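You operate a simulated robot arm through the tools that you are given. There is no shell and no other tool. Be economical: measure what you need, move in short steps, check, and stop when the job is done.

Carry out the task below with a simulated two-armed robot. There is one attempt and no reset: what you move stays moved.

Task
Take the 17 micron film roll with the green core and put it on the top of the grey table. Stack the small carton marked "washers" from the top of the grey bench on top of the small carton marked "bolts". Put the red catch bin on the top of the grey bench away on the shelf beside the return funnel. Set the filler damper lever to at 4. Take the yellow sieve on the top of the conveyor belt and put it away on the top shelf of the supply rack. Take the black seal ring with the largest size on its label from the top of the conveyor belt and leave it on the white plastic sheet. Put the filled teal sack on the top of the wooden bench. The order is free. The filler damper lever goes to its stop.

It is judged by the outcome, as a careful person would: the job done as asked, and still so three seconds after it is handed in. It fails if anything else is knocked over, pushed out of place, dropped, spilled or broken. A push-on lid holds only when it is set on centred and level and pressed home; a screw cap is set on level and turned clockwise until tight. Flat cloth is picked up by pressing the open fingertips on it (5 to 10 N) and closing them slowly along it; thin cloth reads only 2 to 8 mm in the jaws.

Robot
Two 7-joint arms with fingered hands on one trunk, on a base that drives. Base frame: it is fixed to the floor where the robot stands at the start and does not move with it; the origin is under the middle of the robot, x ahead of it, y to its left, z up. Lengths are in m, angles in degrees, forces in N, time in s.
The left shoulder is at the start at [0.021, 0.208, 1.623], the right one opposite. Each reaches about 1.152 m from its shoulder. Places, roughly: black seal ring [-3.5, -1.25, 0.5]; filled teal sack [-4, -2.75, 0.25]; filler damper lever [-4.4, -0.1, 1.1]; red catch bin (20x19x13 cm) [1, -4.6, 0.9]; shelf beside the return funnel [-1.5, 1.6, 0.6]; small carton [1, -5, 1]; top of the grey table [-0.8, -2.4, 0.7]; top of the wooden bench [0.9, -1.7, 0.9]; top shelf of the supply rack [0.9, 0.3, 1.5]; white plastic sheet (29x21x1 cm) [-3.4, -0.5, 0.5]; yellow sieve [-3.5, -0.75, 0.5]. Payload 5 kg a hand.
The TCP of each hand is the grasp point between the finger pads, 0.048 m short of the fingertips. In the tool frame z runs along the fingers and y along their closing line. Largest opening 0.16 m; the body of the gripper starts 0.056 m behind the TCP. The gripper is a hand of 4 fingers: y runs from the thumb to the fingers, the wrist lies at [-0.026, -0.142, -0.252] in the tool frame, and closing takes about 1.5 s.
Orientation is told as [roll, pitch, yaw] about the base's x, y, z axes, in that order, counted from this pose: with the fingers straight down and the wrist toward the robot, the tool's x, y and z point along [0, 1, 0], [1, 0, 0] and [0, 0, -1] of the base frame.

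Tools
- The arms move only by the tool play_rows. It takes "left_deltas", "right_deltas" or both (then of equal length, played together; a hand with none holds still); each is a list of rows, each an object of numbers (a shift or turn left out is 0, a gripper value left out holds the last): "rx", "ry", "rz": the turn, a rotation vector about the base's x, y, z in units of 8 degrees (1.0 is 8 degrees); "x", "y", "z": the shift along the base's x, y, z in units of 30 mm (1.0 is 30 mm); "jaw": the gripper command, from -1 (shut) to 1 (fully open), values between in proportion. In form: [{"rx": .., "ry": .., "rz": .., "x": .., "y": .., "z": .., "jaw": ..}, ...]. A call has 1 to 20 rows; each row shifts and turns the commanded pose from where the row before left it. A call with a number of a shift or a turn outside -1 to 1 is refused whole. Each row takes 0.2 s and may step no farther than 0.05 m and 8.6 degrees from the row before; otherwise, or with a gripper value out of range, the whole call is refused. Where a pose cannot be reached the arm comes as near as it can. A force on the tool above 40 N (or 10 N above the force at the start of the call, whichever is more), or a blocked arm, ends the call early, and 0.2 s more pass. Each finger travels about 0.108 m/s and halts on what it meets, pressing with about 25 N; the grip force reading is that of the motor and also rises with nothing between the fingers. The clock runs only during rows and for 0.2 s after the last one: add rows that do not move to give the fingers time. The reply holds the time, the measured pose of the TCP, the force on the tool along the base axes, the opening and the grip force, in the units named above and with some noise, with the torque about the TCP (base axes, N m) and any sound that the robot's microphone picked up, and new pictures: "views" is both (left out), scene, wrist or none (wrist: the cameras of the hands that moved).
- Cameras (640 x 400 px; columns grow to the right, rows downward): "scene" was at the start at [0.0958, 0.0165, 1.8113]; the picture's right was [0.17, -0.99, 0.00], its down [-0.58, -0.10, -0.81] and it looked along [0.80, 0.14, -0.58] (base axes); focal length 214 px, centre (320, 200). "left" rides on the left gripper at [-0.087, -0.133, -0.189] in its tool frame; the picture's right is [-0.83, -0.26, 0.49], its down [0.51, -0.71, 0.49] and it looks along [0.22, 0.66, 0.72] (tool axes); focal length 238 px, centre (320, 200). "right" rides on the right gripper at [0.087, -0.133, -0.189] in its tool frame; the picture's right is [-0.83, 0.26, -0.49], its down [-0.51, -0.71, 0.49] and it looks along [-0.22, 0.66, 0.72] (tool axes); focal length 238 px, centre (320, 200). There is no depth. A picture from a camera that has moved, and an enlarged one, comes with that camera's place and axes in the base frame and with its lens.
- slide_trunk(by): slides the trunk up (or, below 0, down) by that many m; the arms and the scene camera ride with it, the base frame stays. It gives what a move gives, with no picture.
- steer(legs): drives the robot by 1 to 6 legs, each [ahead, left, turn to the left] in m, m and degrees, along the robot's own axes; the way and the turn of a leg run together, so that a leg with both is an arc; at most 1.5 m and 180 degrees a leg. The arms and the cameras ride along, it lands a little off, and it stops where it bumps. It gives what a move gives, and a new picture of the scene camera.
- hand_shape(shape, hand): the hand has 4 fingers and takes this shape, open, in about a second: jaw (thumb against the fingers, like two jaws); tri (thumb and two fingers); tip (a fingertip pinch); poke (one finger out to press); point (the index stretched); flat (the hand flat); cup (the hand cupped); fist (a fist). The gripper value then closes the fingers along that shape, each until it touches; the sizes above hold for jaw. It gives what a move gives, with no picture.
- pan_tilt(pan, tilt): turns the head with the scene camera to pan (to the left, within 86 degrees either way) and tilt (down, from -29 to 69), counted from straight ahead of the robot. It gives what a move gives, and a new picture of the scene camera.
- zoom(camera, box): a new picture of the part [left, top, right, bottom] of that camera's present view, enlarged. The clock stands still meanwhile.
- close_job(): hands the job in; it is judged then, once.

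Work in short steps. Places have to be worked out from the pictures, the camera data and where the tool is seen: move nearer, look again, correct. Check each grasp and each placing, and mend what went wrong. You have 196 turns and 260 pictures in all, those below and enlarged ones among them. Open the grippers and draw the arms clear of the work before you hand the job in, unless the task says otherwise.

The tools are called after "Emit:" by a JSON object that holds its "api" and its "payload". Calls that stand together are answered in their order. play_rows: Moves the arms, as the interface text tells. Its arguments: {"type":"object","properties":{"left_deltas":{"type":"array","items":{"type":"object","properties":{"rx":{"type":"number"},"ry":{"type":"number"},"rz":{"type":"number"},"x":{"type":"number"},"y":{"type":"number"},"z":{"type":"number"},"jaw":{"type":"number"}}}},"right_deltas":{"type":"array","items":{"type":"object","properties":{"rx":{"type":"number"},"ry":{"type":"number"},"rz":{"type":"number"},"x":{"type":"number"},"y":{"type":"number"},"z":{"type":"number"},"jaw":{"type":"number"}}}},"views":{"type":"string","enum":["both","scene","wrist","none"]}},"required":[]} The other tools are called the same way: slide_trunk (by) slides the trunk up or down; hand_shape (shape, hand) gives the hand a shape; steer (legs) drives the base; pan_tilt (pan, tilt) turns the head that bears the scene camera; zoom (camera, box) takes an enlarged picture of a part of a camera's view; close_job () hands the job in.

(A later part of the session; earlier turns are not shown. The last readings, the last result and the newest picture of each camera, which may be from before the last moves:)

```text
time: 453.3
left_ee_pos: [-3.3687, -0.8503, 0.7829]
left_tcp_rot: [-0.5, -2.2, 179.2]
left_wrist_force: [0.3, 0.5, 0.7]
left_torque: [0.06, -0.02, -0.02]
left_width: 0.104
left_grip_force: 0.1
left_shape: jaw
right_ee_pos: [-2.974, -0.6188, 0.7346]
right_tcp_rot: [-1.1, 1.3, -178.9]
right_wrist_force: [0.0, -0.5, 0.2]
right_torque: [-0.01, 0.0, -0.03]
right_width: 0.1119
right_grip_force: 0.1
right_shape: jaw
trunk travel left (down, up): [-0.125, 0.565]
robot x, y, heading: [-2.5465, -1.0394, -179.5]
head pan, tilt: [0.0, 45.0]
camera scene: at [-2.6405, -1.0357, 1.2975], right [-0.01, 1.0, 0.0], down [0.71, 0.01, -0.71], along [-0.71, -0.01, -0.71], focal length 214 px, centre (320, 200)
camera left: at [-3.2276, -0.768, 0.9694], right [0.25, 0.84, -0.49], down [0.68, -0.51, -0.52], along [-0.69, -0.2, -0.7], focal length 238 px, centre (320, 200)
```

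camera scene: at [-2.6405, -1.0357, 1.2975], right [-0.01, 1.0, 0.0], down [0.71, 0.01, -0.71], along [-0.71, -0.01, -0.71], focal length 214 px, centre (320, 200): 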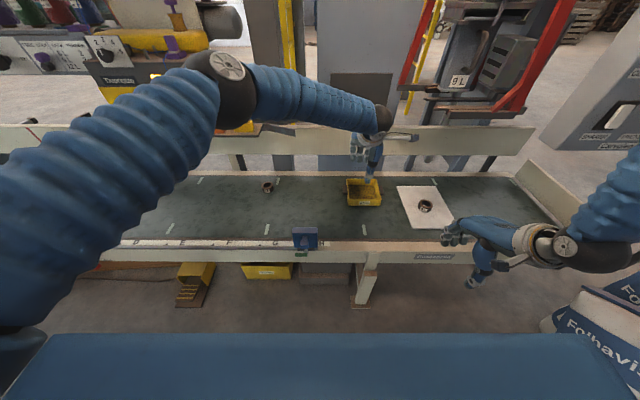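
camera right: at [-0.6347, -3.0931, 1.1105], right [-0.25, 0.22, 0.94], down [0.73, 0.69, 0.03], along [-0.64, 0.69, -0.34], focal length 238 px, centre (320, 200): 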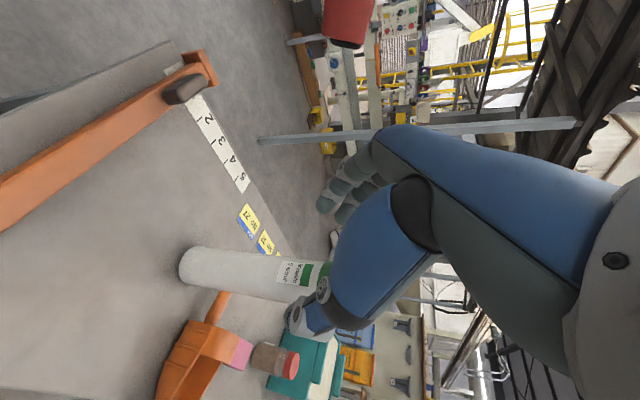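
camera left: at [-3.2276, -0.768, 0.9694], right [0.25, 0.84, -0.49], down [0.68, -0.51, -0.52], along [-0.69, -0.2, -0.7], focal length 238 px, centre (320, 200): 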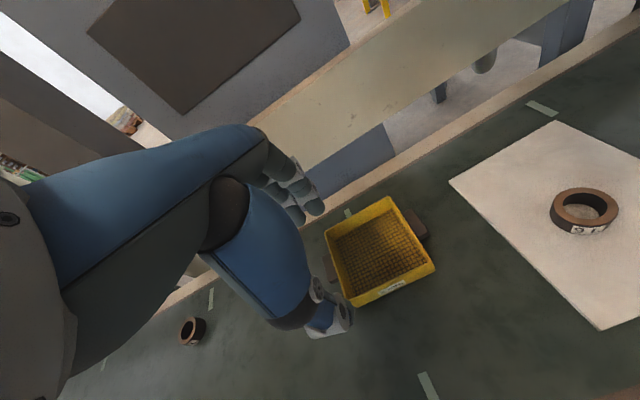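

Near wall of the sieve at x≈-3.374, centre y≈-0.816. Lower over the wall: thumb outside, fingers inside.

Emit:
{"api": "play_rows", "payload": {"left_deltas": [{"x": -0.15, "y": 0.6}, {"y": 0.55}, {"z": -0.9}, {"z": -0.9}, {"z": -0.9}, {"z": -0.9}, {"z": -0.9}, {"z": -0.8}, {"z": -0.6}, {}], "views": "wrist"}}

```text
time: 455.5
left_ee_pos: [-3.3736, -0.8147, 0.605]
left_tcp_rot: [-0.7, -2.2, 179.1]
left_wrist_force: [-0.2, -1.0, -0.1]
left_torque: [0.0, -0.02, -0.05]
left_width: 0.1038
left_grip_force: 0.1
left_shape: jaw
right_ee_pos: [-2.9734, -0.6199, 0.7346]
right_tcp_rot: [-1.1, 1.3, -179.0]
right_wrist_force: [0.6, -0.5, -0.1]
right_torque: [0.01, 0.0, -0.03]
right_width: 0.1117
right_grip_force: 0.0
right_shape: jaw
trunk travel left (down, up): [-0.125, 0.565]
robot x, y, heading: [-2.5504, -1.0356, -179.6]
head pan, tilt: [0.0, 45.0]
camera left: at [-3.2318, -0.7324, 0.7919], right [0.25, 0.84, -0.49], down [0.68, -0.51, -0.52], along [-0.69, -0.2, -0.7], focal length 238 px, centre (320, 200)
```

left: 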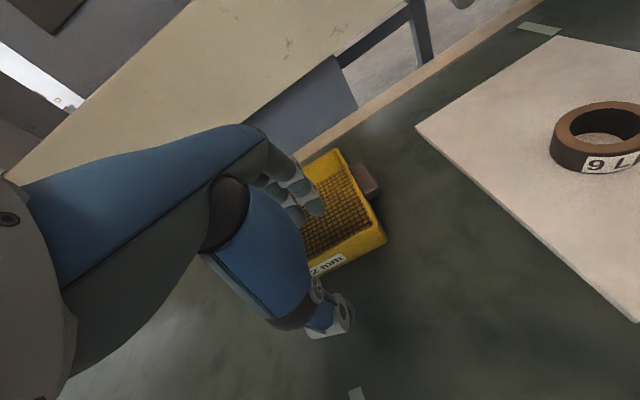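

Emit:
{"api": "play_rows", "payload": {"left_deltas": [{"z": -0.3}, {"z": -0.2}, {"jaw": 0}, {"jaw": -0.3}, {"jaw": -0.6}, {"jaw": -0.8}, {"jaw": -1}, {}, {}, {"z": 0.4}, {"z": 0.6}, {"z": 0.8}, {}], "views": "wrist"}}

```text
time: 458.3
left_ee_pos: [-3.3745, -0.8198, 0.6463]
left_tcp_rot: [-0.4, -2.1, 179.0]
left_wrist_force: [-0.1, -0.5, -2.4]
left_torque: [0.07, -0.24, -0.01]
left_width: 0.0009
left_grip_force: 24.7
left_shape: jaw
left hand out of reach, approached as far as the arm can: row 1
right_ee_pos: [-2.9726, -0.6187, 0.7342]
right_tcp_rot: [-1.1, 1.4, -179.0]
right_wrist_force: [-0.5, 0.2, -0.4]
right_torque: [0.0, 0.0, -0.01]
right_width: 0.1119
right_grip_force: 0.1
right_shape: jaw
trunk travel left (down, up): [-0.125, 0.565]
robot x, y, heading: [-2.5467, -1.0346, -179.6]
head pan, tilt: [0.0, 45.0]
camera left: at [-3.2333, -0.7383, 0.8312], right [0.25, 0.83, -0.49], down [0.68, -0.51, -0.52], along [-0.69, -0.2, -0.7], focal length 238 px, centre (320, 200)
```

left: 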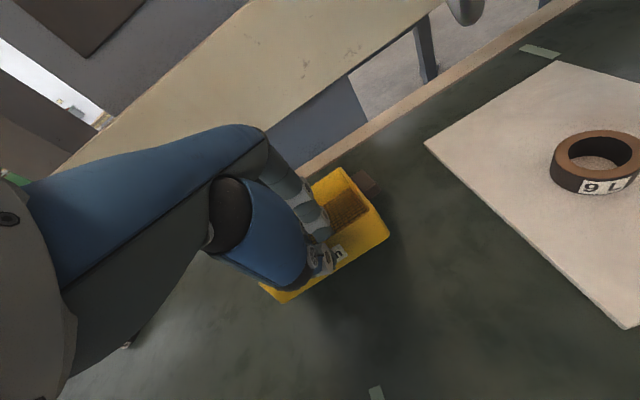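

Sieve is held (−2.4 N). Raise with the trunk, back off, then go for the teal sack with the right hand.

Emit:
{"api": "slide_trunk", "payload": {"by": 0.25}}

Emit:
{"api": "steer", "payload": {"legs": [[-0.35, 0, 0], [0, 0, 0.5]]}}

```text
time: 460.9
left_ee_pos: [-3.3753, -0.8207, 0.8952]
left_tcp_rot: [-0.4, -2.2, 179.1]
left_wrist_force: [-0.2, 0.4, -3.1]
left_torque: [0.07, -0.18, 0.01]
left_width: 0.0008
left_grip_force: 25.2
left_shape: jaw
right_ee_pos: [-2.9742, -0.6188, 0.9841]
right_tcp_rot: [-1.2, 1.4, -179.0]
right_wrist_force: [0.8, -0.2, -0.2]
right_torque: [0.0, -0.01, -0.02]
right_width: 0.112
right_grip_force: 0.0
right_shape: jaw
trunk travel left (down, up): [-0.375, 0.315]
robot x, y, heading: [-2.5491, -1.0326, -179.5]
head pan, tilt: [0.0, 45.0]
```

```text
time: 463.5
left_ee_pos: [-3.0247, -0.8226, 0.8947]
left_tcp_rot: [-0.6, -2.1, 179.4]
left_wrist_force: [-0.4, -1.0, -3.8]
left_torque: [0.05, -0.26, 0.01]
left_width: 0.0006
left_grip_force: 25.4
left_shape: jaw
right_ee_pos: [-2.6237, -0.6193, 0.984]
right_tcp_rot: [-1.2, 1.4, -178.7]
right_wrist_force: [-0.6, -0.5, -0.2]
right_torque: [-0.03, -0.05, 0.03]
right_width: 0.1118
right_grip_force: 0.0
right_shape: jaw
trunk travel left (down, up): [-0.375, 0.315]
robot x, y, heading: [-2.1953, -1.0331, -179.2]
head pan, tilt: [0.0, 45.0]
camera scene: at [-2.289, -1.0334, 1.5474], right [-0.01, 1.0, 0.0], down [0.71, 0.01, -0.71], along [-0.71, -0.01, -0.71], focal length 214 px, centre (320, 200)
```

scene: 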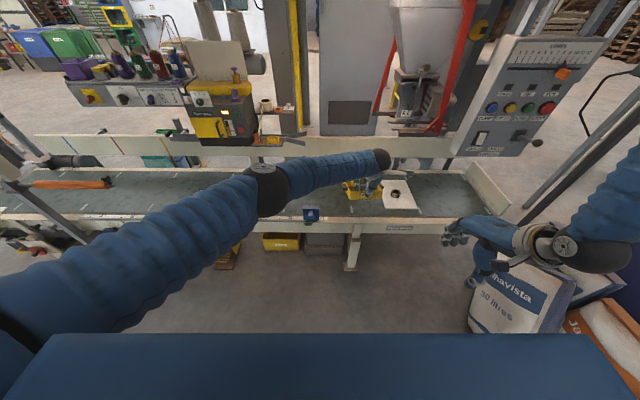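

I bring both hands in close ahead of me, then strafe south between the posts and belt.

Emit:
{"api": "play_rows", "payload": {"left_deltas": [{"x": 0.3, "y": -0.9, "z": 0.3}, {"x": 0.3, "y": -0.9, "z": 0.3}, {"x": 0.3, "y": -0.9, "z": 0.3}, {"x": 0.3, "y": -0.9, "z": 0.3}, {"x": 0.3, "y": -0.9}, {"x": 0.3, "y": -0.9}, {"x": 0.3, "y": -0.9}, {"x": 0.3, "y": -0.9}, {"x": 0.3, "y": -0.9}, {"x": 0.3, "y": -0.9}, {"x": 0.3, "y": -0.9}, {"x": 0.3, "y": -0.9}, {"x": 0.3, "y": -0.9}, {"x": 0.3, "y": -0.9}, {"x": 0.3, "y": -0.9}, {"x": 0.3, "y": -0.9}, {}], "right_deltas": [{"x": -0.5, "y": -0.8}, {"x": -0.5, "y": -0.8}, {"x": -0.5, "y": -0.8}, {"x": -0.5, "y": -0.8}, {"x": -0.5, "y": -0.8}, {"x": -0.5, "y": -0.8}, {"x": -0.5, "y": -0.8}, {}, {}, {}, {}, {}, {}, {}, {}, {}, {}], "views": "none"}}

Emit:
{"api": "steer", "payload": {"legs": [[0.35, 0, 0]]}}

Emit:
{"api": "pan_tilt", "payload": {"pan": 70, "tilt": 30}}

```text
time: 467.1
left_ee_pos: [-2.8811, -1.256, 0.9316]
left_tcp_rot: [-0.5, -2.1, 179.4]
left_wrist_force: [-0.4, 0.1, -3.0]
left_torque: [0.01, -0.22, 0.01]
left_width: 0.0005
left_grip_force: 25.1
left_shape: jaw
right_ee_pos: [-2.728, -0.7872, 0.9849]
right_tcp_rot: [-1.1, 1.3, -178.7]
right_wrist_force: [-0.6, 0.6, -0.3]
right_torque: [-0.06, 0.01, 0.0]
right_width: 0.112
right_grip_force: 0.0
right_shape: jaw
trunk travel left (down, up): [-0.375, 0.315]
robot x, y, heading: [-2.1971, -1.0304, -179.1]
head pan, tilt: [0.0, 45.0]
```

```text
time: 469.3
left_ee_pos: [-3.2221, -1.2596, 0.9322]
left_tcp_rot: [-0.8, -2.1, 179.3]
left_wrist_force: [1.6, 0.3, -0.8]
left_torque: [0.02, -0.01, 0.03]
left_width: 0.0002
left_grip_force: 24.9
left_shape: jaw
right_ee_pos: [-3.0714, -0.7917, 0.9846]
right_tcp_rot: [-1.1, 1.2, -178.7]
right_wrist_force: [0.8, -0.2, 0.6]
right_torque: [0.01, 0.0, -0.02]
right_width: 0.112
right_grip_force: 0.0
right_shape: jaw
trunk travel left (down, up): [-0.375, 0.315]
robot x, y, heading: [-2.5387, -1.0358, -179.3]
head pan, tilt: [0.0, 45.0]
stopped in leg 1: the force on the tool passed its limit at 47 N (the readings are from after the stop); the commanded pose is now the measured one
camera scene: at [-2.6319, -1.0381, 1.5475], right [-0.01, 1.0, 0.0], down [0.71, 0.01, -0.71], along [-0.71, -0.01, -0.71], focal length 214 px, centre (320, 200)
```

scene: 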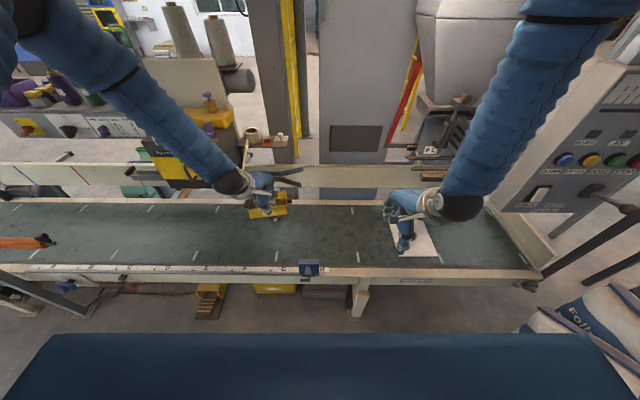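

```text
time: 470.7
left_ee_pos: [-3.2235, -1.2595, 0.9319]
left_tcp_rot: [-0.7, -2.0, 179.3]
left_wrist_force: [5.3, -1.5, -1.3]
left_torque: [0.0, -0.01, 0.17]
left_width: 0.0
left_grip_force: 24.5
left_shape: jaw
right_ee_pos: [-3.0712, -0.7921, 0.9862]
right_tcp_rot: [-1.2, 1.3, -178.8]
right_wrist_force: [0.3, 0.4, -0.5]
right_torque: [-0.02, 0.03, 0.04]
right_width: 0.1118
right_grip_force: 0.1
right_shape: jaw
trunk travel left (down, up): [-0.375, 0.315]
robot x, y, heading: [-2.539, -1.0392, -179.5]
head pan, tilt: [70.0, 30.0]
camera scene: at [-2.5807, -1.1227, 1.5701], right [-0.94, 0.33, 0.0], down [0.17, 0.47, -0.87], along [-0.29, -0.82, -0.5], focal length 214 px, centre (320, 200)
```

scene: 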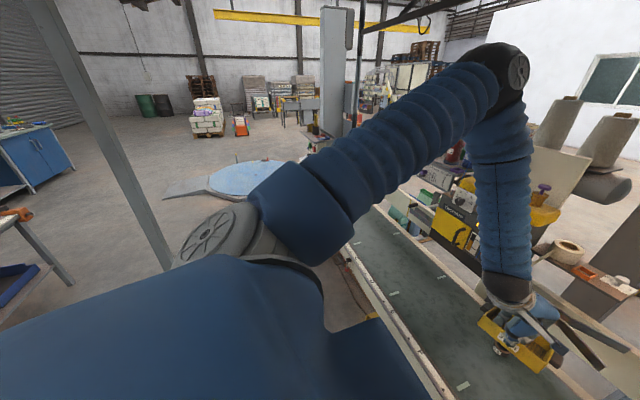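

The sieve bumped the labeller's side table. Back off and check the sieve's grip and what was touched.

Emit:
{"api": "steer", "payload": {"legs": [[-0.2, 0, 0]]}}

Emit:
{"api": "pan_tilt", "payload": {"pan": 10, "tilt": 40}}

Emit:
{"api": "zoom", "payload": {"camera": "left", "box": [0, 0, 640, 400]}}

```text
time: 472.3
left_ee_pos: [-3.0236, -1.2551, 0.9335]
left_tcp_rot: [-0.8, -2.0, 179.2]
left_wrist_force: [0.4, 0.5, -3.0]
left_torque: [0.05, -0.14, -0.02]
left_width: 0.0005
left_grip_force: 24.8
left_shape: jaw
right_ee_pos: [-2.872, -0.79, 0.9868]
right_tcp_rot: [-1.3, 1.3, -178.7]
right_wrist_force: [1.0, 0.0, 1.5]
right_torque: [-0.01, 0.14, -0.01]
right_width: 0.1118
right_grip_force: 0.1
right_shape: jaw
trunk travel left (down, up): [-0.375, 0.315]
robot x, y, heading: [-2.341, -1.0357, -179.4]
head pan, tilt: [70.0, 30.0]
camera scene: at [-2.3815, -1.1203, 1.5702], right [-0.94, 0.33, 0.0], down [0.17, 0.47, -0.87], along [-0.29, -0.82, -0.5], focal length 214 px, centre (320, 200)
```

scene: 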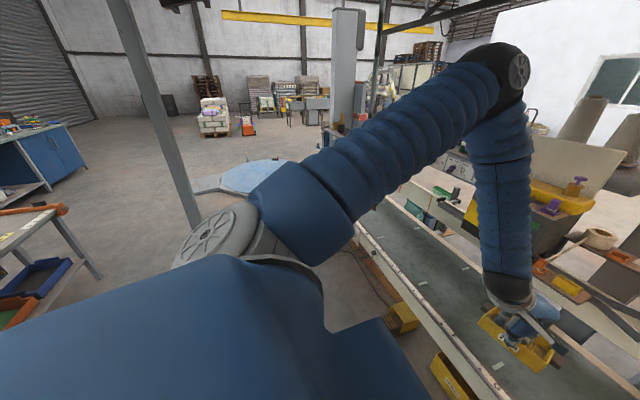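

```text
time: 473.6
left_ee_pos: [-3.0249, -1.2568, 0.9325]
left_tcp_rot: [-0.7, -2.0, 179.2]
left_wrist_force: [-0.1, 0.3, -2.8]
left_torque: [0.01, -0.22, 0.03]
left_width: 0.0002
left_grip_force: 24.5
left_shape: jaw
right_ee_pos: [-2.8741, -0.7897, 0.9848]
right_tcp_rot: [-1.2, 1.2, -178.7]
right_wrist_force: [-1.2, -0.1, 0.0]
right_torque: [-0.02, -0.02, -0.02]
right_width: 0.1119
right_grip_force: 0.0
right_shape: jaw
trunk travel left (down, up): [-0.375, 0.315]
robot x, y, heading: [-2.3408, -1.0369, -179.2]
head pan, tilt: [10.0, 40.0]
camera scene: at [-2.4368, -1.0508, 1.5547], right [-0.19, 0.98, 0.0], down [0.63, 0.12, -0.77], along [-0.75, -0.14, -0.64], focal length 214 px, centre (320, 200)
```

scene: 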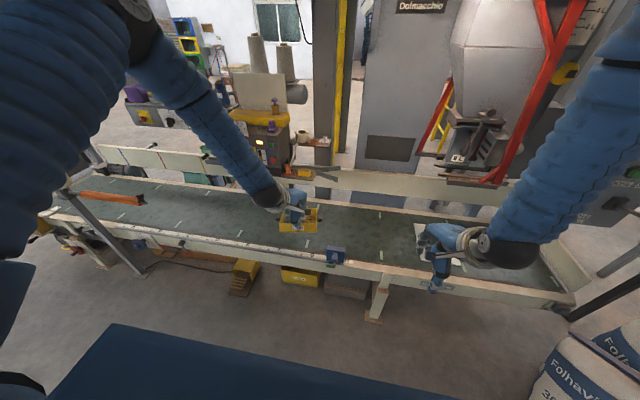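

```text
1.00 times, centred on (320, 200) of left (not enlarged: the box is as wide or as high as the picture)
camera zoom: at [-2.8843, -1.1737, 1.1189], right [0.25, 0.84, -0.49], down [0.68, -0.51, -0.52], along [-0.68, -0.2, -0.7], focal length 238 px, centre (320, 200)
```

zoom: 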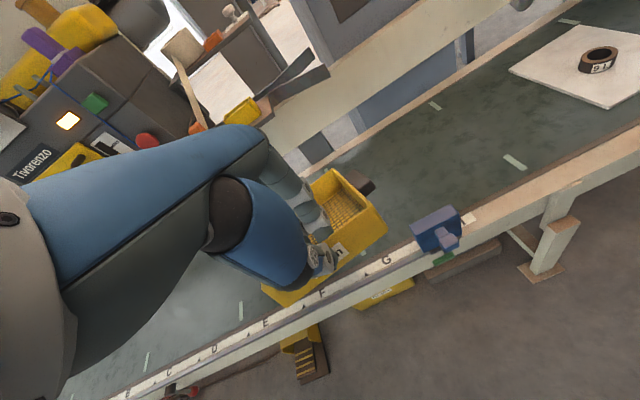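

Nothing displaced; sieve still held. Retract the sieve toward me, then strafe south along the belt.

Emit:
{"api": "play_rows", "payload": {"left_deltas": [{"x": 0.9, "z": 0.3}, {"x": 0.9, "z": 0.3}, {"x": 0.9, "z": 0.3}, {"x": 0.9, "z": 0.3}, {"x": 0.9, "z": 0.3}, {"x": 0.9}, {"x": 0.9}, {}], "views": "none"}}

Emit:
{"api": "steer", "payload": {"legs": [[0.26, 0, 0], [0, 1.2, 0], [0, 1.2, 0]]}}

```text
time: 475.4
left_ee_pos: [-2.8344, -1.2568, 0.9766]
left_tcp_rot: [-0.7, -2.1, 179.2]
left_wrist_force: [-1.1, 0.1, -2.8]
left_torque: [0.03, -0.15, -0.02]
left_width: 0.0003
left_grip_force: 25.6
left_shape: jaw
right_ee_pos: [-2.874, -0.7889, 0.9851]
right_tcp_rot: [-1.3, 1.3, -178.8]
right_wrist_force: [-0.6, -0.4, -0.3]
right_torque: [0.0, 0.0, -0.01]
right_width: 0.1119
right_grip_force: 0.1
right_shape: jaw
trunk travel left (down, up): [-0.375, 0.315]
robot x, y, heading: [-2.3431, -1.0367, -179.2]
head pan, tilt: [10.0, 40.0]
```

```text
time: 482.7
left_ee_pos: [-3.0653, -2.4445, 0.9784]
left_tcp_rot: [-1.3, -2.1, 179.0]
left_wrist_force: [-6.2, 7.9, -4.2]
left_torque: [-0.17, 0.0, -0.59]
left_width: 0.0007
left_grip_force: 25.2
left_shape: jaw
right_ee_pos: [-3.1099, -1.9868, 0.9868]
right_tcp_rot: [-1.2, 1.3, -177.9]
right_wrist_force: [0.1, -1.0, 0.3]
right_torque: [0.08, 0.01, 0.01]
right_width: 0.1119
right_grip_force: 0.1
right_shape: jaw
trunk travel left (down, up): [-0.375, 0.315]
robot x, y, heading: [-2.5732, -2.2252, -178.5]
head pan, tilt: [10.0, 40.0]
stopped in leg 2: the force on the tool passed its limit at 60 N (the readings are from after the stop); the commanded pose is now the measured one
camera scene: at [-2.6693, -2.2417, 1.5548], right [-0.2, 0.98, 0.0], down [0.63, 0.13, -0.77], along [-0.75, -0.15, -0.64], focal length 214 px, centre (320, 200)
```

scene: 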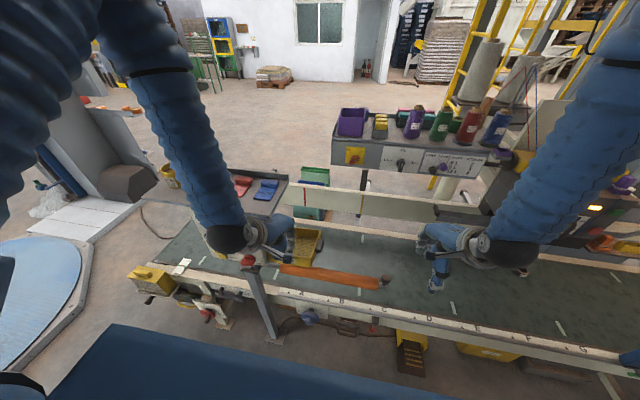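

The hand touched a red-topped post by the belt. Move back north a bit and raise the trunk to pass over it; inspect the post.

Emit:
{"api": "steer", "payload": {"legs": [[0, -0.15, -1]]}}

Emit:
{"api": "slide_trunk", "payload": {"by": 0.3}}

Emit:
{"api": "zoom", "payload": {"camera": "scene", "box": [130, 180, 390, 380]}}

```text
time: 484.1
left_ee_pos: [-3.0715, -2.2862, 0.9789]
left_tcp_rot: [-0.9, -2.1, 178.1]
left_wrist_force: [-0.9, 0.3, -2.5]
left_torque: [-0.04, -0.22, 0.01]
left_width: 0.0005
left_grip_force: 24.7
left_shape: jaw
right_ee_pos: [-3.1076, -1.8265, 0.9858]
right_tcp_rot: [-1.0, 1.2, -179.0]
right_wrist_force: [0.9, 0.1, -0.9]
right_torque: [-0.09, 0.01, 0.02]
right_width: 0.1119
right_grip_force: 0.0
right_shape: jaw
trunk travel left (down, up): [-0.375, 0.315]
robot x, y, heading: [-2.5742, -2.0759, -179.7]
head pan, tilt: [10.0, 40.0]
camera scene: at [-2.6718, -2.0896, 1.5548], right [-0.18, 0.98, 0.0], down [0.63, 0.11, -0.77], along [-0.75, -0.14, -0.64], focal length 214 px, centre (320, 200)
```

scene: 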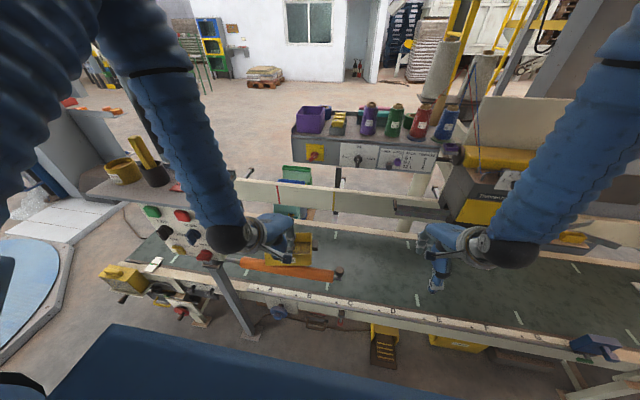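

```text
time: 487.1
left_ee_pos: [-3.0713, -2.2879, 1.2774]
left_tcp_rot: [-1.1, -2.2, 178.1]
left_wrist_force: [0.6, -0.4, -3.7]
left_torque: [0.0, -0.2, 0.0]
left_width: 0.0008
left_grip_force: 24.6
left_shape: jaw
right_ee_pos: [-3.1072, -1.8263, 1.2846]
right_tcp_rot: [-1.2, 1.3, -179.1]
right_wrist_force: [-0.8, 0.4, -0.6]
right_torque: [0.0, 0.0, 0.04]
right_width: 0.1119
right_grip_force: 0.1
right_shape: jaw
trunk travel left (down, up): [-0.675, 0.015]
robot x, y, heading: [-2.5754, -2.0758, -179.9]
head pan, tilt: [10.0, 40.0]
```

```text
2.00 times, centred on (260, 280) of scene
camera zoom: at [-2.6721, -2.0909, 1.8546], right [-0.18, 0.98, 0.0], down [0.63, 0.12, -0.77], along [-0.75, -0.14, -0.64], focal length 429 px, centre (440, 40)
```

zoom: 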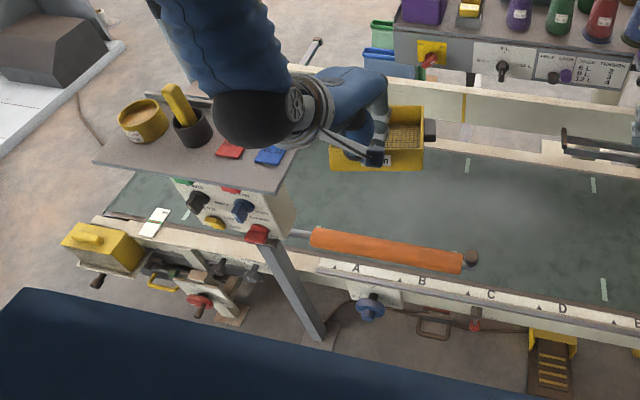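

Passing there is too tight. The rack is on the way east anyway, so I deliver the sieve first: back out, turn, and drive to the supply rack.

Emit:
{"api": "steer", "payload": {"legs": [[0, -0.85, 0], [-0.55, 0, 0], [0, -0.45, 0], [0, 0, 180], [1.5, 0, 0]]}}

Emit:
{"api": "pan_tilt", "payload": {"pan": 0, "tilt": 25}}

```text
time: 511.0
left_ee_pos: [-0.03, -0.6251, 1.2786]
left_tcp_rot: [-1.0, -2.0, -4.5]
left_wrist_force: [-0.1, -0.4, -2.6]
left_torque: [-0.03, 0.19, 0.0]
left_width: 0.0008
left_grip_force: 25.1
left_shape: jaw
right_ee_pos: [-0.015, -1.0876, 1.2858]
right_tcp_rot: [-1.3, 1.3, -1.8]
right_wrist_force: [0.6, 0.1, -0.1]
right_torque: [0.03, -0.02, 0.01]
right_width: 0.1119
right_grip_force: 0.1
right_shape: jaw
trunk travel left (down, up): [-0.675, 0.015]
robot x, y, heading: [-0.5333, -0.8133, -2.3]
head pan, tilt: [10.0, 40.0]
camera scene: at [-0.4396, -0.8005, 1.8548], right [0.13, -0.99, 0.0], down [-0.64, -0.09, -0.77], along [0.76, 0.1, -0.64], focal length 214 px, centre (320, 200)
```

scene: 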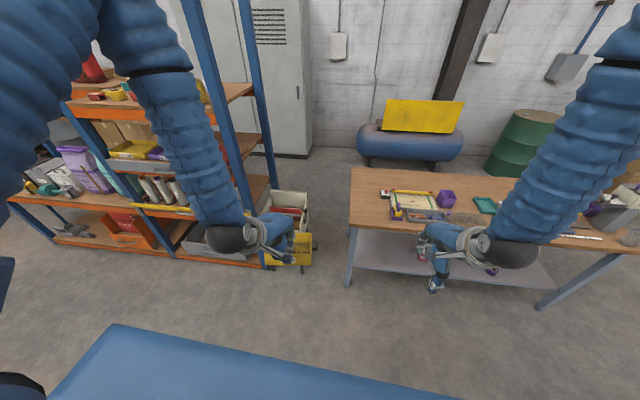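

```text
time: 511.8
left_ee_pos: [-0.0288, -0.6258, 1.2776]
left_tcp_rot: [-1.2, -2.1, -4.5]
left_wrist_force: [-0.7, -0.2, -2.5]
left_torque: [-0.02, 0.22, 0.02]
left_width: 0.0007
left_grip_force: 24.9
left_shape: jaw
right_ee_pos: [-0.0131, -1.0861, 1.2862]
right_tcp_rot: [-1.2, 1.3, -1.7]
right_wrist_force: [0.2, 0.2, 0.0]
right_torque: [0.01, 0.03, 0.02]
right_width: 0.1119
right_grip_force: 0.0
right_shape: jaw
trunk travel left (down, up): [-0.675, 0.015]
robot x, y, heading: [-0.532, -0.81, -2.4]
head pan, tilt: [0.0, 25.0]
camera scene: at [-0.4311, -0.8156, 1.878], right [-0.04, -1.0, 0.0], down [-0.42, 0.02, -0.91], along [0.91, -0.04, -0.42], focal length 214 px, centre (320, 200)
```

scene: 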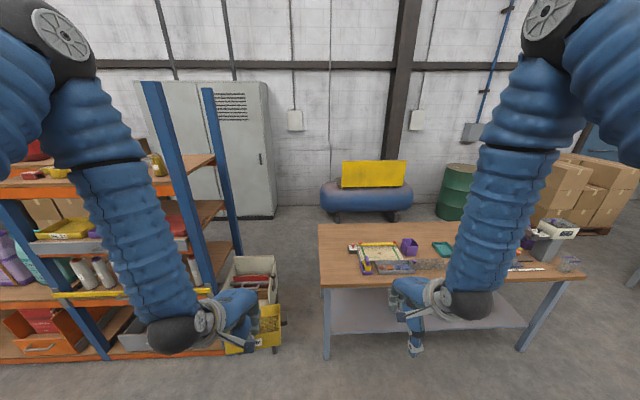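

Emit:
{"api": "steer", "payload": {"legs": [[0.42, 0, 2.4]]}}

Emit:
{"api": "play_rows", "payload": {"left_deltas": [{"z": 1}, {"z": 1}, {"z": 1}, {"z": 1}, {"z": 1}, {"z": 1}, {"z": 1}, {"z": 1}, {"z": 1}, {"z": 1}, {"z": 1}, {"z": 1}, {"z": 1}, {"z": 1}, {}], "views": "none"}}

Emit:
{"api": "steer", "payload": {"legs": [[0, 1.0, 0]]}}

```text
time: 514.3
left_ee_pos: [0.3768, -0.615, 1.2778]
left_tcp_rot: [-1.1, -2.1, -2.4]
left_wrist_force: [-0.7, -0.1, -2.4]
left_torque: [-0.02, 0.17, 0.01]
left_width: 0.0006
left_grip_force: 25.1
left_shape: jaw
right_ee_pos: [0.4098, -1.0754, 1.2871]
right_tcp_rot: [-1.2, 1.2, 0.6]
right_wrist_force: [0.7, -0.4, -0.4]
right_torque: [-0.02, -0.03, -0.01]
right_width: 0.112
right_grip_force: 0.0
right_shape: jaw
trunk travel left (down, up): [-0.675, 0.015]
robot x, y, heading: [-0.1211, -0.8234, -0.2]
head pan, tilt: [0.0, 25.0]
camera scene: at [-0.0179, -0.8205, 1.8782], right [0.0, -1.0, 0.0], down [-0.42, 0.0, -0.91], along [0.91, 0.0, -0.42], focal length 214 px, centre (320, 200)
```

scene: 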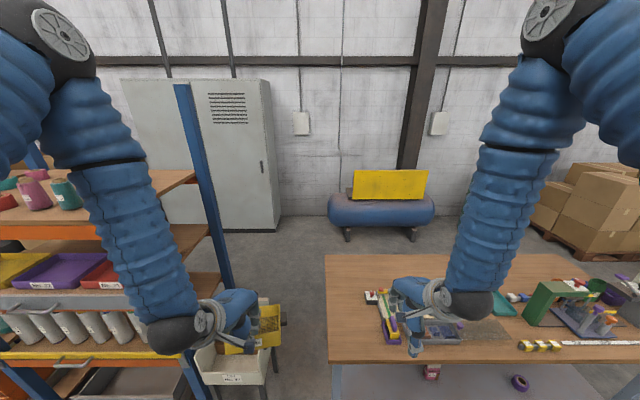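

```text
time: 517.5
left_ee_pos: [0.3833, -0.618, 1.6949]
left_tcp_rot: [-1.1, -2.0, -2.3]
left_wrist_force: [0.5, -0.9, -3.7]
left_torque: [0.02, 0.21, 0.0]
left_width: 0.0005
left_grip_force: 24.7
left_shape: jaw
left hand out of reach, approached as far as the arm can: row 4, 8
right_ee_pos: [0.4114, -1.0753, 1.2857]
right_tcp_rot: [-1.1, 1.3, 0.4]
right_wrist_force: [0.7, -0.2, -0.9]
right_torque: [0.04, -0.01, 0.0]
right_width: 0.112
right_grip_force: 0.0
right_shape: jaw
trunk travel left (down, up): [-0.675, 0.015]
robot x, y, heading: [-0.1178, -0.8229, -0.2]
head pan, tilt: [0.0, 25.0]
```

```text
time: 522.7
left_ee_pos: [0.3915, 0.3691, 1.6953]
left_tcp_rot: [-1.1, -2.1, -3.0]
left_wrist_force: [-0.6, -0.7, -3.2]
left_torque: [0.04, 0.18, -0.01]
left_width: 0.0007
left_grip_force: 25.5
left_shape: jaw
right_ee_pos: [0.4143, -0.0886, 1.2859]
right_tcp_rot: [-1.2, 1.3, 0.0]
right_wrist_force: [-0.3, -0.9, -0.2]
right_torque: [0.01, -0.01, 0.02]
right_width: 0.1119
right_grip_force: 0.1
right_shape: jaw
trunk travel left (down, up): [-0.675, 0.015]
robot x, y, heading: [-0.1059, 0.1729, -0.9]
head pan, tilt: [0.0, 25.0]
camera scene: at [-0.0096, 0.1705, 1.8781], right [-0.01, -1.0, 0.0], down [-0.42, 0.01, -0.91], along [0.91, -0.01, -0.42], focal length 214 px, centre (320, 200)
```

scene: 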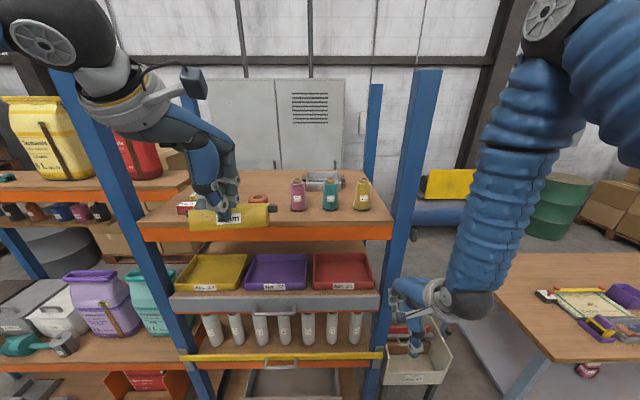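

Emit:
{"api": "play_rows", "payload": {"right_deltas": [{"y": -1}, {"y": -1}, {"y": -1}, {"y": -1}, {"y": -1}, {"y": -1}, {"y": -1}, {"y": -1}, {"y": -1}, {"y": -1}, {}], "views": "none"}}

Emit:
{"api": "steer", "payload": {"legs": [[0.2, 0, 0.9]]}}

Emit:
{"api": "zoom", "payload": {"camera": "left", "box": [0, 0, 640, 400]}}

```text
time: 525.1
left_ee_pos: [0.3916, 0.3711, 1.696]
left_tcp_rot: [-1.1, -2.1, -3.1]
left_wrist_force: [0.9, -0.7, -3.2]
left_torque: [-0.05, 0.17, 0.03]
left_width: 0.0003
left_grip_force: 24.7
left_shape: jaw
right_ee_pos: [0.4163, -0.3883, 1.2859]
right_tcp_rot: [-1.2, 1.2, -0.1]
right_wrist_force: [0.3, 0.3, -0.2]
right_torque: [-0.06, 0.0, 0.01]
right_width: 0.1119
right_grip_force: 0.0
right_shape: jaw
trunk travel left (down, up): [-0.675, 0.015]
robot x, y, heading: [-0.1108, 0.17, -0.6]
head pan, tilt: [0.0, 25.0]
```

```text
time: 526.7
left_ee_pos: [0.5866, 0.3767, 1.6965]
left_tcp_rot: [-1.1, -2.1, -2.0]
left_wrist_force: [-1.4, 0.1, -2.7]
left_torque: [-0.02, 0.08, 0.02]
left_width: 0.0006
left_grip_force: 25.6
left_shape: jaw
right_ee_pos: [0.6275, -0.3814, 1.287]
right_tcp_rot: [-1.1, 1.3, 0.8]
right_wrist_force: [-1.0, 0.1, 1.7]
right_torque: [-0.02, -0.11, -0.05]
right_width: 0.112
right_grip_force: 0.0
right_shape: jaw
trunk travel left (down, up): [-0.675, 0.015]
robot x, y, heading: [0.0883, 0.1706, 0.2]
head pan, tilt: [0.0, 25.0]
camera scene: at [0.1907, 0.1717, 1.8784], right [0.0, -1.0, 0.0], down [-0.42, 0.0, -0.91], along [0.91, 0.0, -0.42], focal length 214 px, centre (320, 200)
```

scene: 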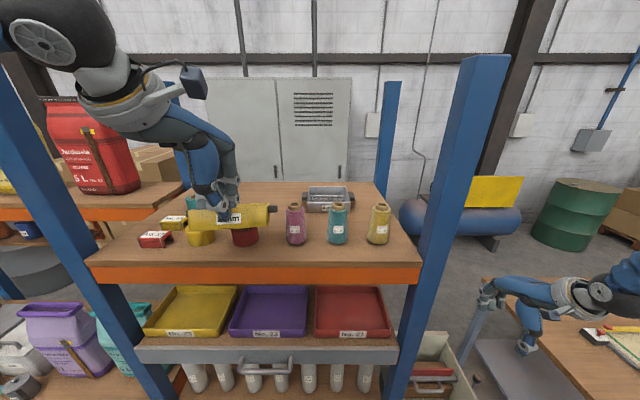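

```text
1.00 times, centred on (320, 200) of left (not enlarged: the box is as wide or as high as the picture)
camera zoom: at [0.4455, 0.299, 1.884], right [-0.27, -0.83, -0.48], down [-0.67, 0.52, -0.53], along [0.69, 0.18, -0.7], focal length 238 px, centre (320, 200)
```

zoom: 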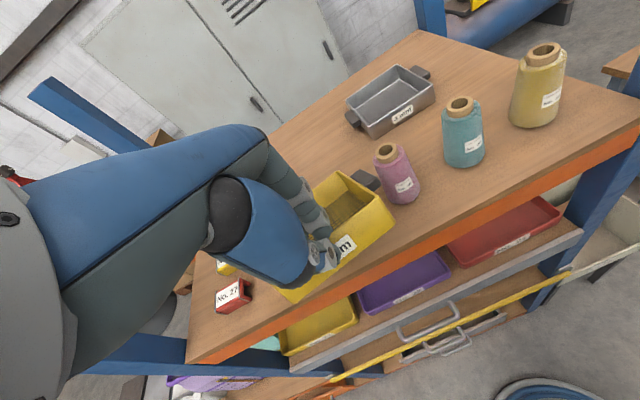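

The back-middle of the top shelf is free. Move the sieve over it, above the front items.

Emit:
{"api": "play_rows", "payload": {"left_deltas": [{"y": 0.5, "x": 0.3}, {"y": 0.5, "x": 0.8}, {"y": 0.5, "x": 1}, {"y": 0.3, "x": 1}, {"x": 1}, {"x": 1}, {"x": 1}, {"x": 1}, {"x": 1}, {"x": 1}, {"x": 1}, {"x": 1}, {}]}}

```text
time: 529.5
left_ee_pos: [0.9227, 0.4315, 1.6958]
left_tcp_rot: [-1.1, -2.1, -2.2]
left_wrist_force: [-0.4, -0.6, -2.0]
left_torque: [-0.05, 0.13, 0.02]
left_width: 0.0005
left_grip_force: 24.8
left_shape: jaw
right_ee_pos: [0.6278, -0.3805, 1.2847]
right_tcp_rot: [-1.2, 1.3, 0.8]
right_wrist_force: [-0.4, 0.0, 0.6]
right_torque: [-0.05, -0.08, -0.01]
right_width: 0.1118
right_grip_force: 0.1
right_shape: jaw
trunk travel left (down, up): [-0.675, 0.015]
robot x, y, heading: [0.0925, 0.1711, 0.3]
head pan, tilt: [0.0, 25.0]
camera scene: at [0.1936, 0.1724, 1.8782], right [0.0, -1.0, 0.0], down [-0.42, 0.0, -0.91], along [0.91, 0.0, -0.42], focal length 214 px, centre (320, 200)
camera left: at [0.7808, 0.3539, 1.8832], right [-0.27, -0.83, -0.48], down [-0.67, 0.52, -0.53], along [0.69, 0.18, -0.7], focal length 238 px, centre (320, 200)
```

scene: 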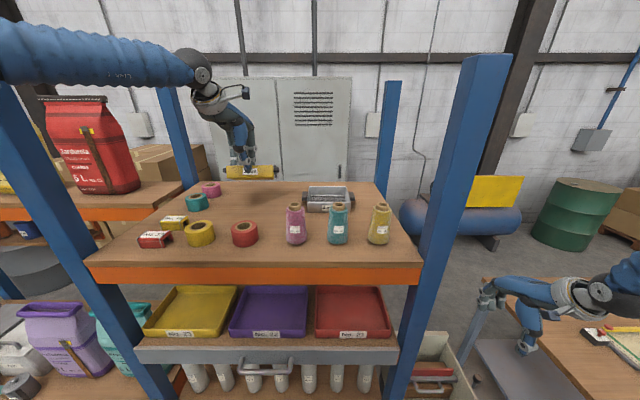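
left: 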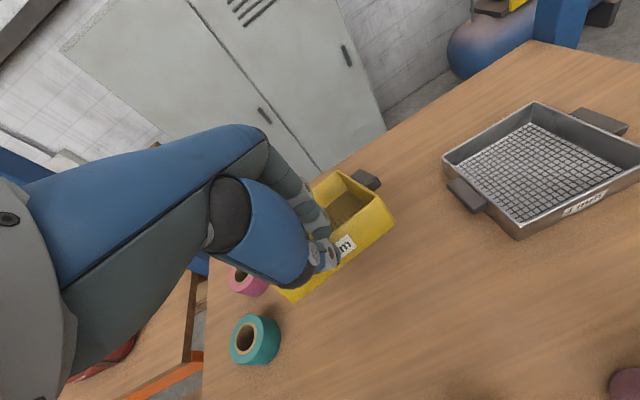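

Spot is clear on both sides. Lower until contact.

Emit:
{"api": "play_rows", "payload": {"left_deltas": [{"z": -0.9}, {"z": -0.9}, {"z": -0.8}, {"z": -0.6}, {"z": -0.4}, {"z": -0.3}, {"z": -0.25}, {"z": -0.25}, {"z": -0.25}, {"z": -0.25}, {}], "views": "wrist"}}

```text
time: 531.5
left_ee_pos: [0.9265, 0.4295, 1.5716]
left_tcp_rot: [-1.4, -3.2, -2.1]
left_wrist_force: [-6.5, -0.2, 16.3]
left_torque: [-0.08, 0.21, -0.06]
left_width: 0.0012
left_grip_force: 25.2
left_shape: jaw
right_ee_pos: [0.6292, -0.3815, 1.2856]
right_tcp_rot: [-1.1, 1.3, 0.8]
right_wrist_force: [0.9, 1.2, 0.6]
right_torque: [-0.02, 0.08, 0.01]
right_width: 0.1118
right_grip_force: 0.0
right_shape: jaw
trunk travel left (down, up): [-0.675, 0.015]
robot x, y, heading: [0.0928, 0.1709, 0.3]
head pan, tilt: [0.0, 25.0]
stopped in row 10 (left hand): the force on the tool passed its limit at 46 N (the readings are from after the stop); the commanded pose is now the measured one
camera left: at [0.781, 0.3528, 1.7553], right [-0.26, -0.84, -0.48], down [-0.66, 0.52, -0.54], along [0.7, 0.17, -0.69], focal length 238 px, centre (320, 200)
```

left: 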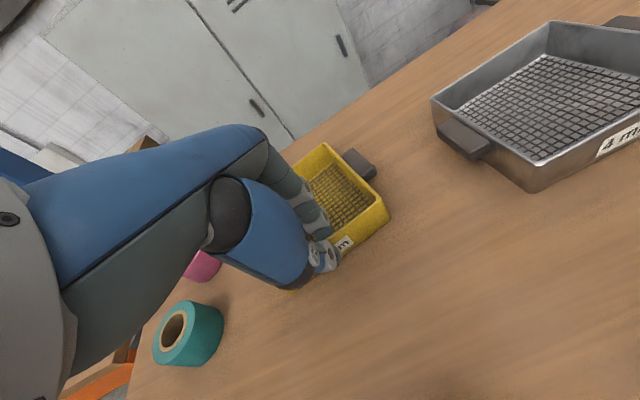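

Sieve is on the shelf. Ease, release and withdraw up and back.

Emit:
{"api": "play_rows", "payload": {"left_deltas": [{"z": 0.15}, {"jaw": -0.8}, {"jaw": -0.6}, {"jaw": -0.4}, {"jaw": -0.2}, {"jaw": 0.0}, {}, {"z": 0.5}, {"z": 0.8}, {"z": 0.9}, {"z": 0.9}, {"z": 0.9}, {"x": -0.9}, {"x": -0.9}, {"x": -0.9}, {"x": -0.9}, {"x": -0.9}, {"x": -0.9}, {"x": -0.9}, {"x": -0.9}]}}

```text
time: 535.7
left_ee_pos: [0.709, 0.4314, 1.6911]
left_tcp_rot: [-1.3, -3.1, -2.0]
left_wrist_force: [-0.9, -0.2, -0.9]
left_torque: [-0.01, -0.08, 0.01]
left_width: 0.0795
left_grip_force: 0.0
left_shape: jaw
right_ee_pos: [0.6275, -0.3815, 1.2852]
right_tcp_rot: [-1.2, 1.1, 0.8]
right_wrist_force: [-0.5, -0.5, 0.6]
right_torque: [0.03, -0.07, 0.01]
right_width: 0.112
right_grip_force: 0.1
right_shape: jaw
trunk travel left (down, up): [-0.675, 0.015]
robot x, y, heading: [0.0944, 0.1694, 0.2]
head pan, tilt: [0.0, 25.0]
camera scene: at [0.1923, 0.1723, 1.8783], right [0.0, -1.0, 0.0], down [-0.42, 0.0, -0.91], along [0.91, 0.0, -0.42], focal length 214 px, centre (320, 200)
camera left: at [0.5639, 0.3541, 1.8767], right [-0.26, -0.84, -0.48], down [-0.66, 0.52, -0.54], along [0.7, 0.18, -0.69], focal length 238 px, centre (320, 200)
```

scene: 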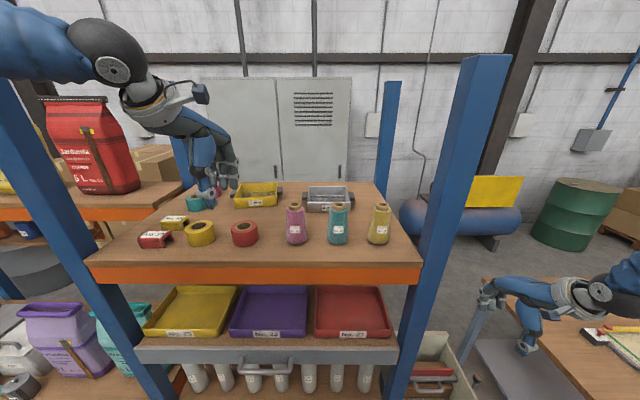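
left: 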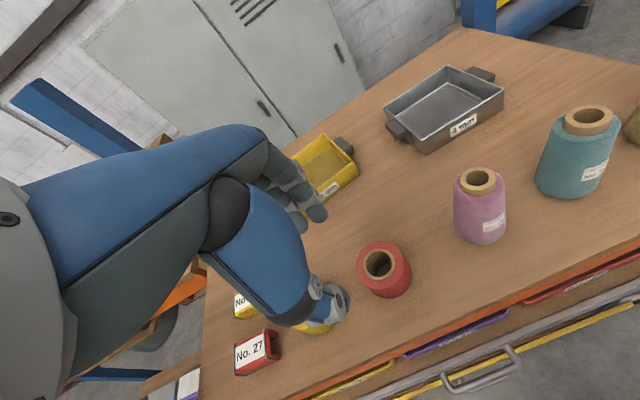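

Sieve is in place on the top shelf. Next: the teal sack. Back off, lower the trunk, drive round the grey table and west.

Emit:
{"api": "steer", "payload": {"legs": [[-0.22, 0, 0], [0, -0.95, 0], [0, 0, -90], [1.4, 0.05, 0], [1.25, 0, 0], [0, 0, -90]]}}

Emit:
{"api": "slide_trunk", "payload": {"by": -0.3}}

Emit:
{"api": "steer", "payload": {"legs": [[1.5, 0, 0], [0.7, 0, 0]]}}

```text
time: 562.1
left_ee_pos: [-0.7511, -3.6436, 1.6897]
left_tcp_rot: [-1.4, -3.0, 174.7]
left_wrist_force: [0.7, 0.7, 0.1]
left_torque: [-0.02, 0.04, -0.02]
left_width: 0.0797
left_grip_force: 0.1
left_shape: jaw
right_ee_pos: [-0.6211, -2.8366, 1.2859]
right_tcp_rot: [-1.2, 1.4, 177.7]
right_wrist_force: [0.4, -0.9, 0.9]
right_torque: [-0.01, 0.02, -0.02]
right_width: 0.1118
right_grip_force: 0.1
right_shape: jaw
trunk travel left (down, up): [-0.675, 0.015]
robot x, y, heading: [-0.1211, -3.4186, 177.1]
head pan, tilt: [0.0, 25.0]
camera scene: at [-0.2214, -3.4114, 1.8781], right [0.05, 1.0, 0.0], down [0.42, -0.02, -0.91], along [-0.9, 0.05, -0.42], focal length 214 px, centre (320, 200)
```

scene: 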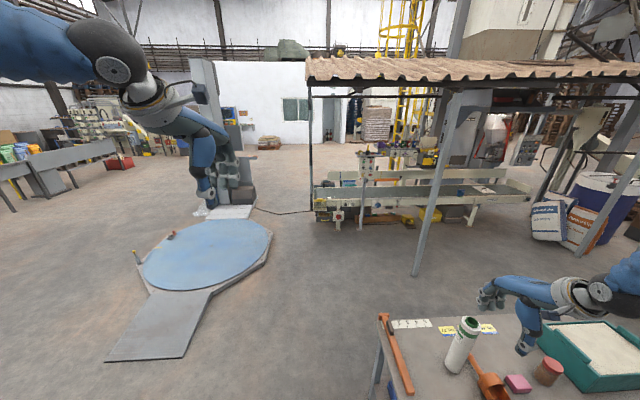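

```text
time: 565.1
left_ee_pos: [-0.7492, -3.643, 1.3909]
left_tcp_rot: [-1.3, -3.0, 174.7]
left_wrist_force: [-0.6, -0.2, 0.4]
left_torque: [-0.01, 0.05, 0.01]
left_width: 0.0799
left_grip_force: 0.1
left_shape: jaw
right_ee_pos: [-0.6217, -2.8383, 0.9845]
right_tcp_rot: [-1.3, 1.3, 177.6]
right_wrist_force: [-0.3, 0.1, 0.2]
right_torque: [0.01, 0.0, 0.0]
right_width: 0.1121
right_grip_force: 0.0
right_shape: jaw
trunk travel left (down, up): [-0.375, 0.315]
robot x, y, heading: [-0.1154, -3.4162, 176.8]
head pan, tilt: [0.0, 25.0]
```

```text
time: 576.0
left_ee_pos: [-2.9501, -3.5605, 1.3906]
left_tcp_rot: [-1.3, -2.9, 175.5]
left_wrist_force: [-0.4, 0.0, 0.0]
left_torque: [0.01, -0.06, -0.03]
left_width: 0.0798
left_grip_force: 0.1
left_shape: jaw
right_ee_pos: [-2.8319, -2.7503, 0.9857]
right_tcp_rot: [-1.1, 1.3, 178.4]
right_wrist_force: [0.5, -0.3, -0.1]
right_torque: [0.0, -0.03, -0.01]
right_width: 0.1119
right_grip_force: 0.0
right_shape: jaw
trunk travel left (down, up): [-0.375, 0.315]
robot x, y, heading: [-2.3218, -3.3284, 178.0]
head pan, tilt: [0.0, 25.0]
camera scene: at [-2.4248, -3.3195, 1.5781], right [0.04, 1.0, 0.0], down [0.42, -0.02, -0.91], along [-0.91, 0.04, -0.42], focal length 214 px, centre (320, 200)
```

scene: 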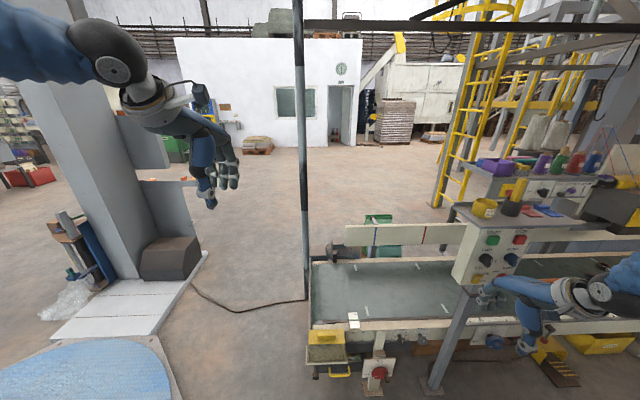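

I'm worried my right hand passed over the grey table near the film roll. I turn round to check.

Emit:
{"api": "steer", "payload": {"legs": [[-0.3, 0, 0], [0, 0, -165]]}}

```text
time: 584.8
left_ee_pos: [-1.4871, -2.9317, 1.3912]
left_tcp_rot: [-1.3, -3.0, 12.1]
left_wrist_force: [-0.3, 0.2, 1.5]
left_torque: [-0.04, 0.03, 0.0]
left_width: 0.0798
left_grip_force: 0.0
left_shape: jaw
right_ee_pos: [-1.3688, -3.7407, 0.9847]
right_tcp_rot: [-1.1, 1.3, 15.0]
right_wrist_force: [-0.5, -0.4, -0.1]
right_torque: [-0.01, 0.01, -0.01]
right_width: 0.1118
right_grip_force: 0.0
right_shape: jaw
trunk travel left (down, up): [-0.375, 0.315]
robot x, y, heading: [-2.0226, -3.3369, 14.5]
head pan, tilt: [0.0, 25.0]
camera scene: at [-1.9247, -3.3095, 1.5781], right [0.25, -0.97, 0.0], down [-0.41, -0.1, -0.91], along [0.88, 0.23, -0.42], focal length 214 px, centre (320, 200)
```

scene: 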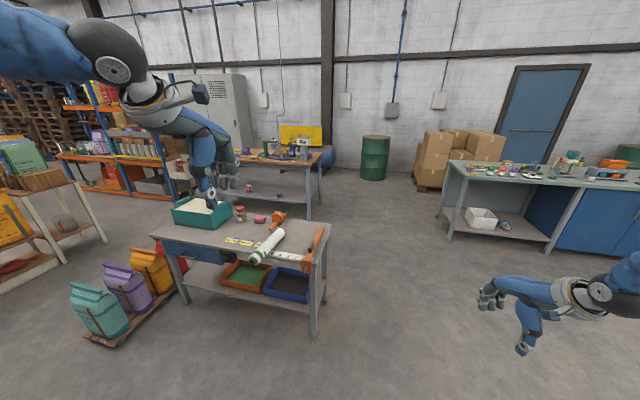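

The film roll has been tipped over and lies on the table. I must set it upright again; zoom first.

Emit:
{"api": "zoom", "payload": {"camera": "scene", "box": [180, 190, 340, 290]}}

```text
4.00 times, centred on (260, 240) of scene
camera zoom: at [-1.9247, -3.3095, 1.5781], right [0.25, -0.97, 0.0], down [-0.41, -0.1, -0.91], along [0.88, 0.23, -0.42], focal length 858 px, centre (560, 40)
```

zoom: 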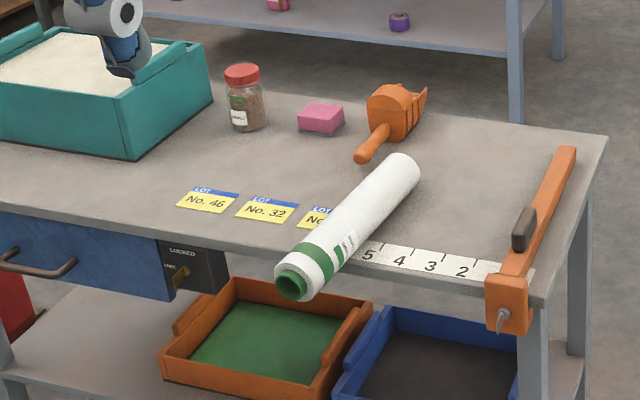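

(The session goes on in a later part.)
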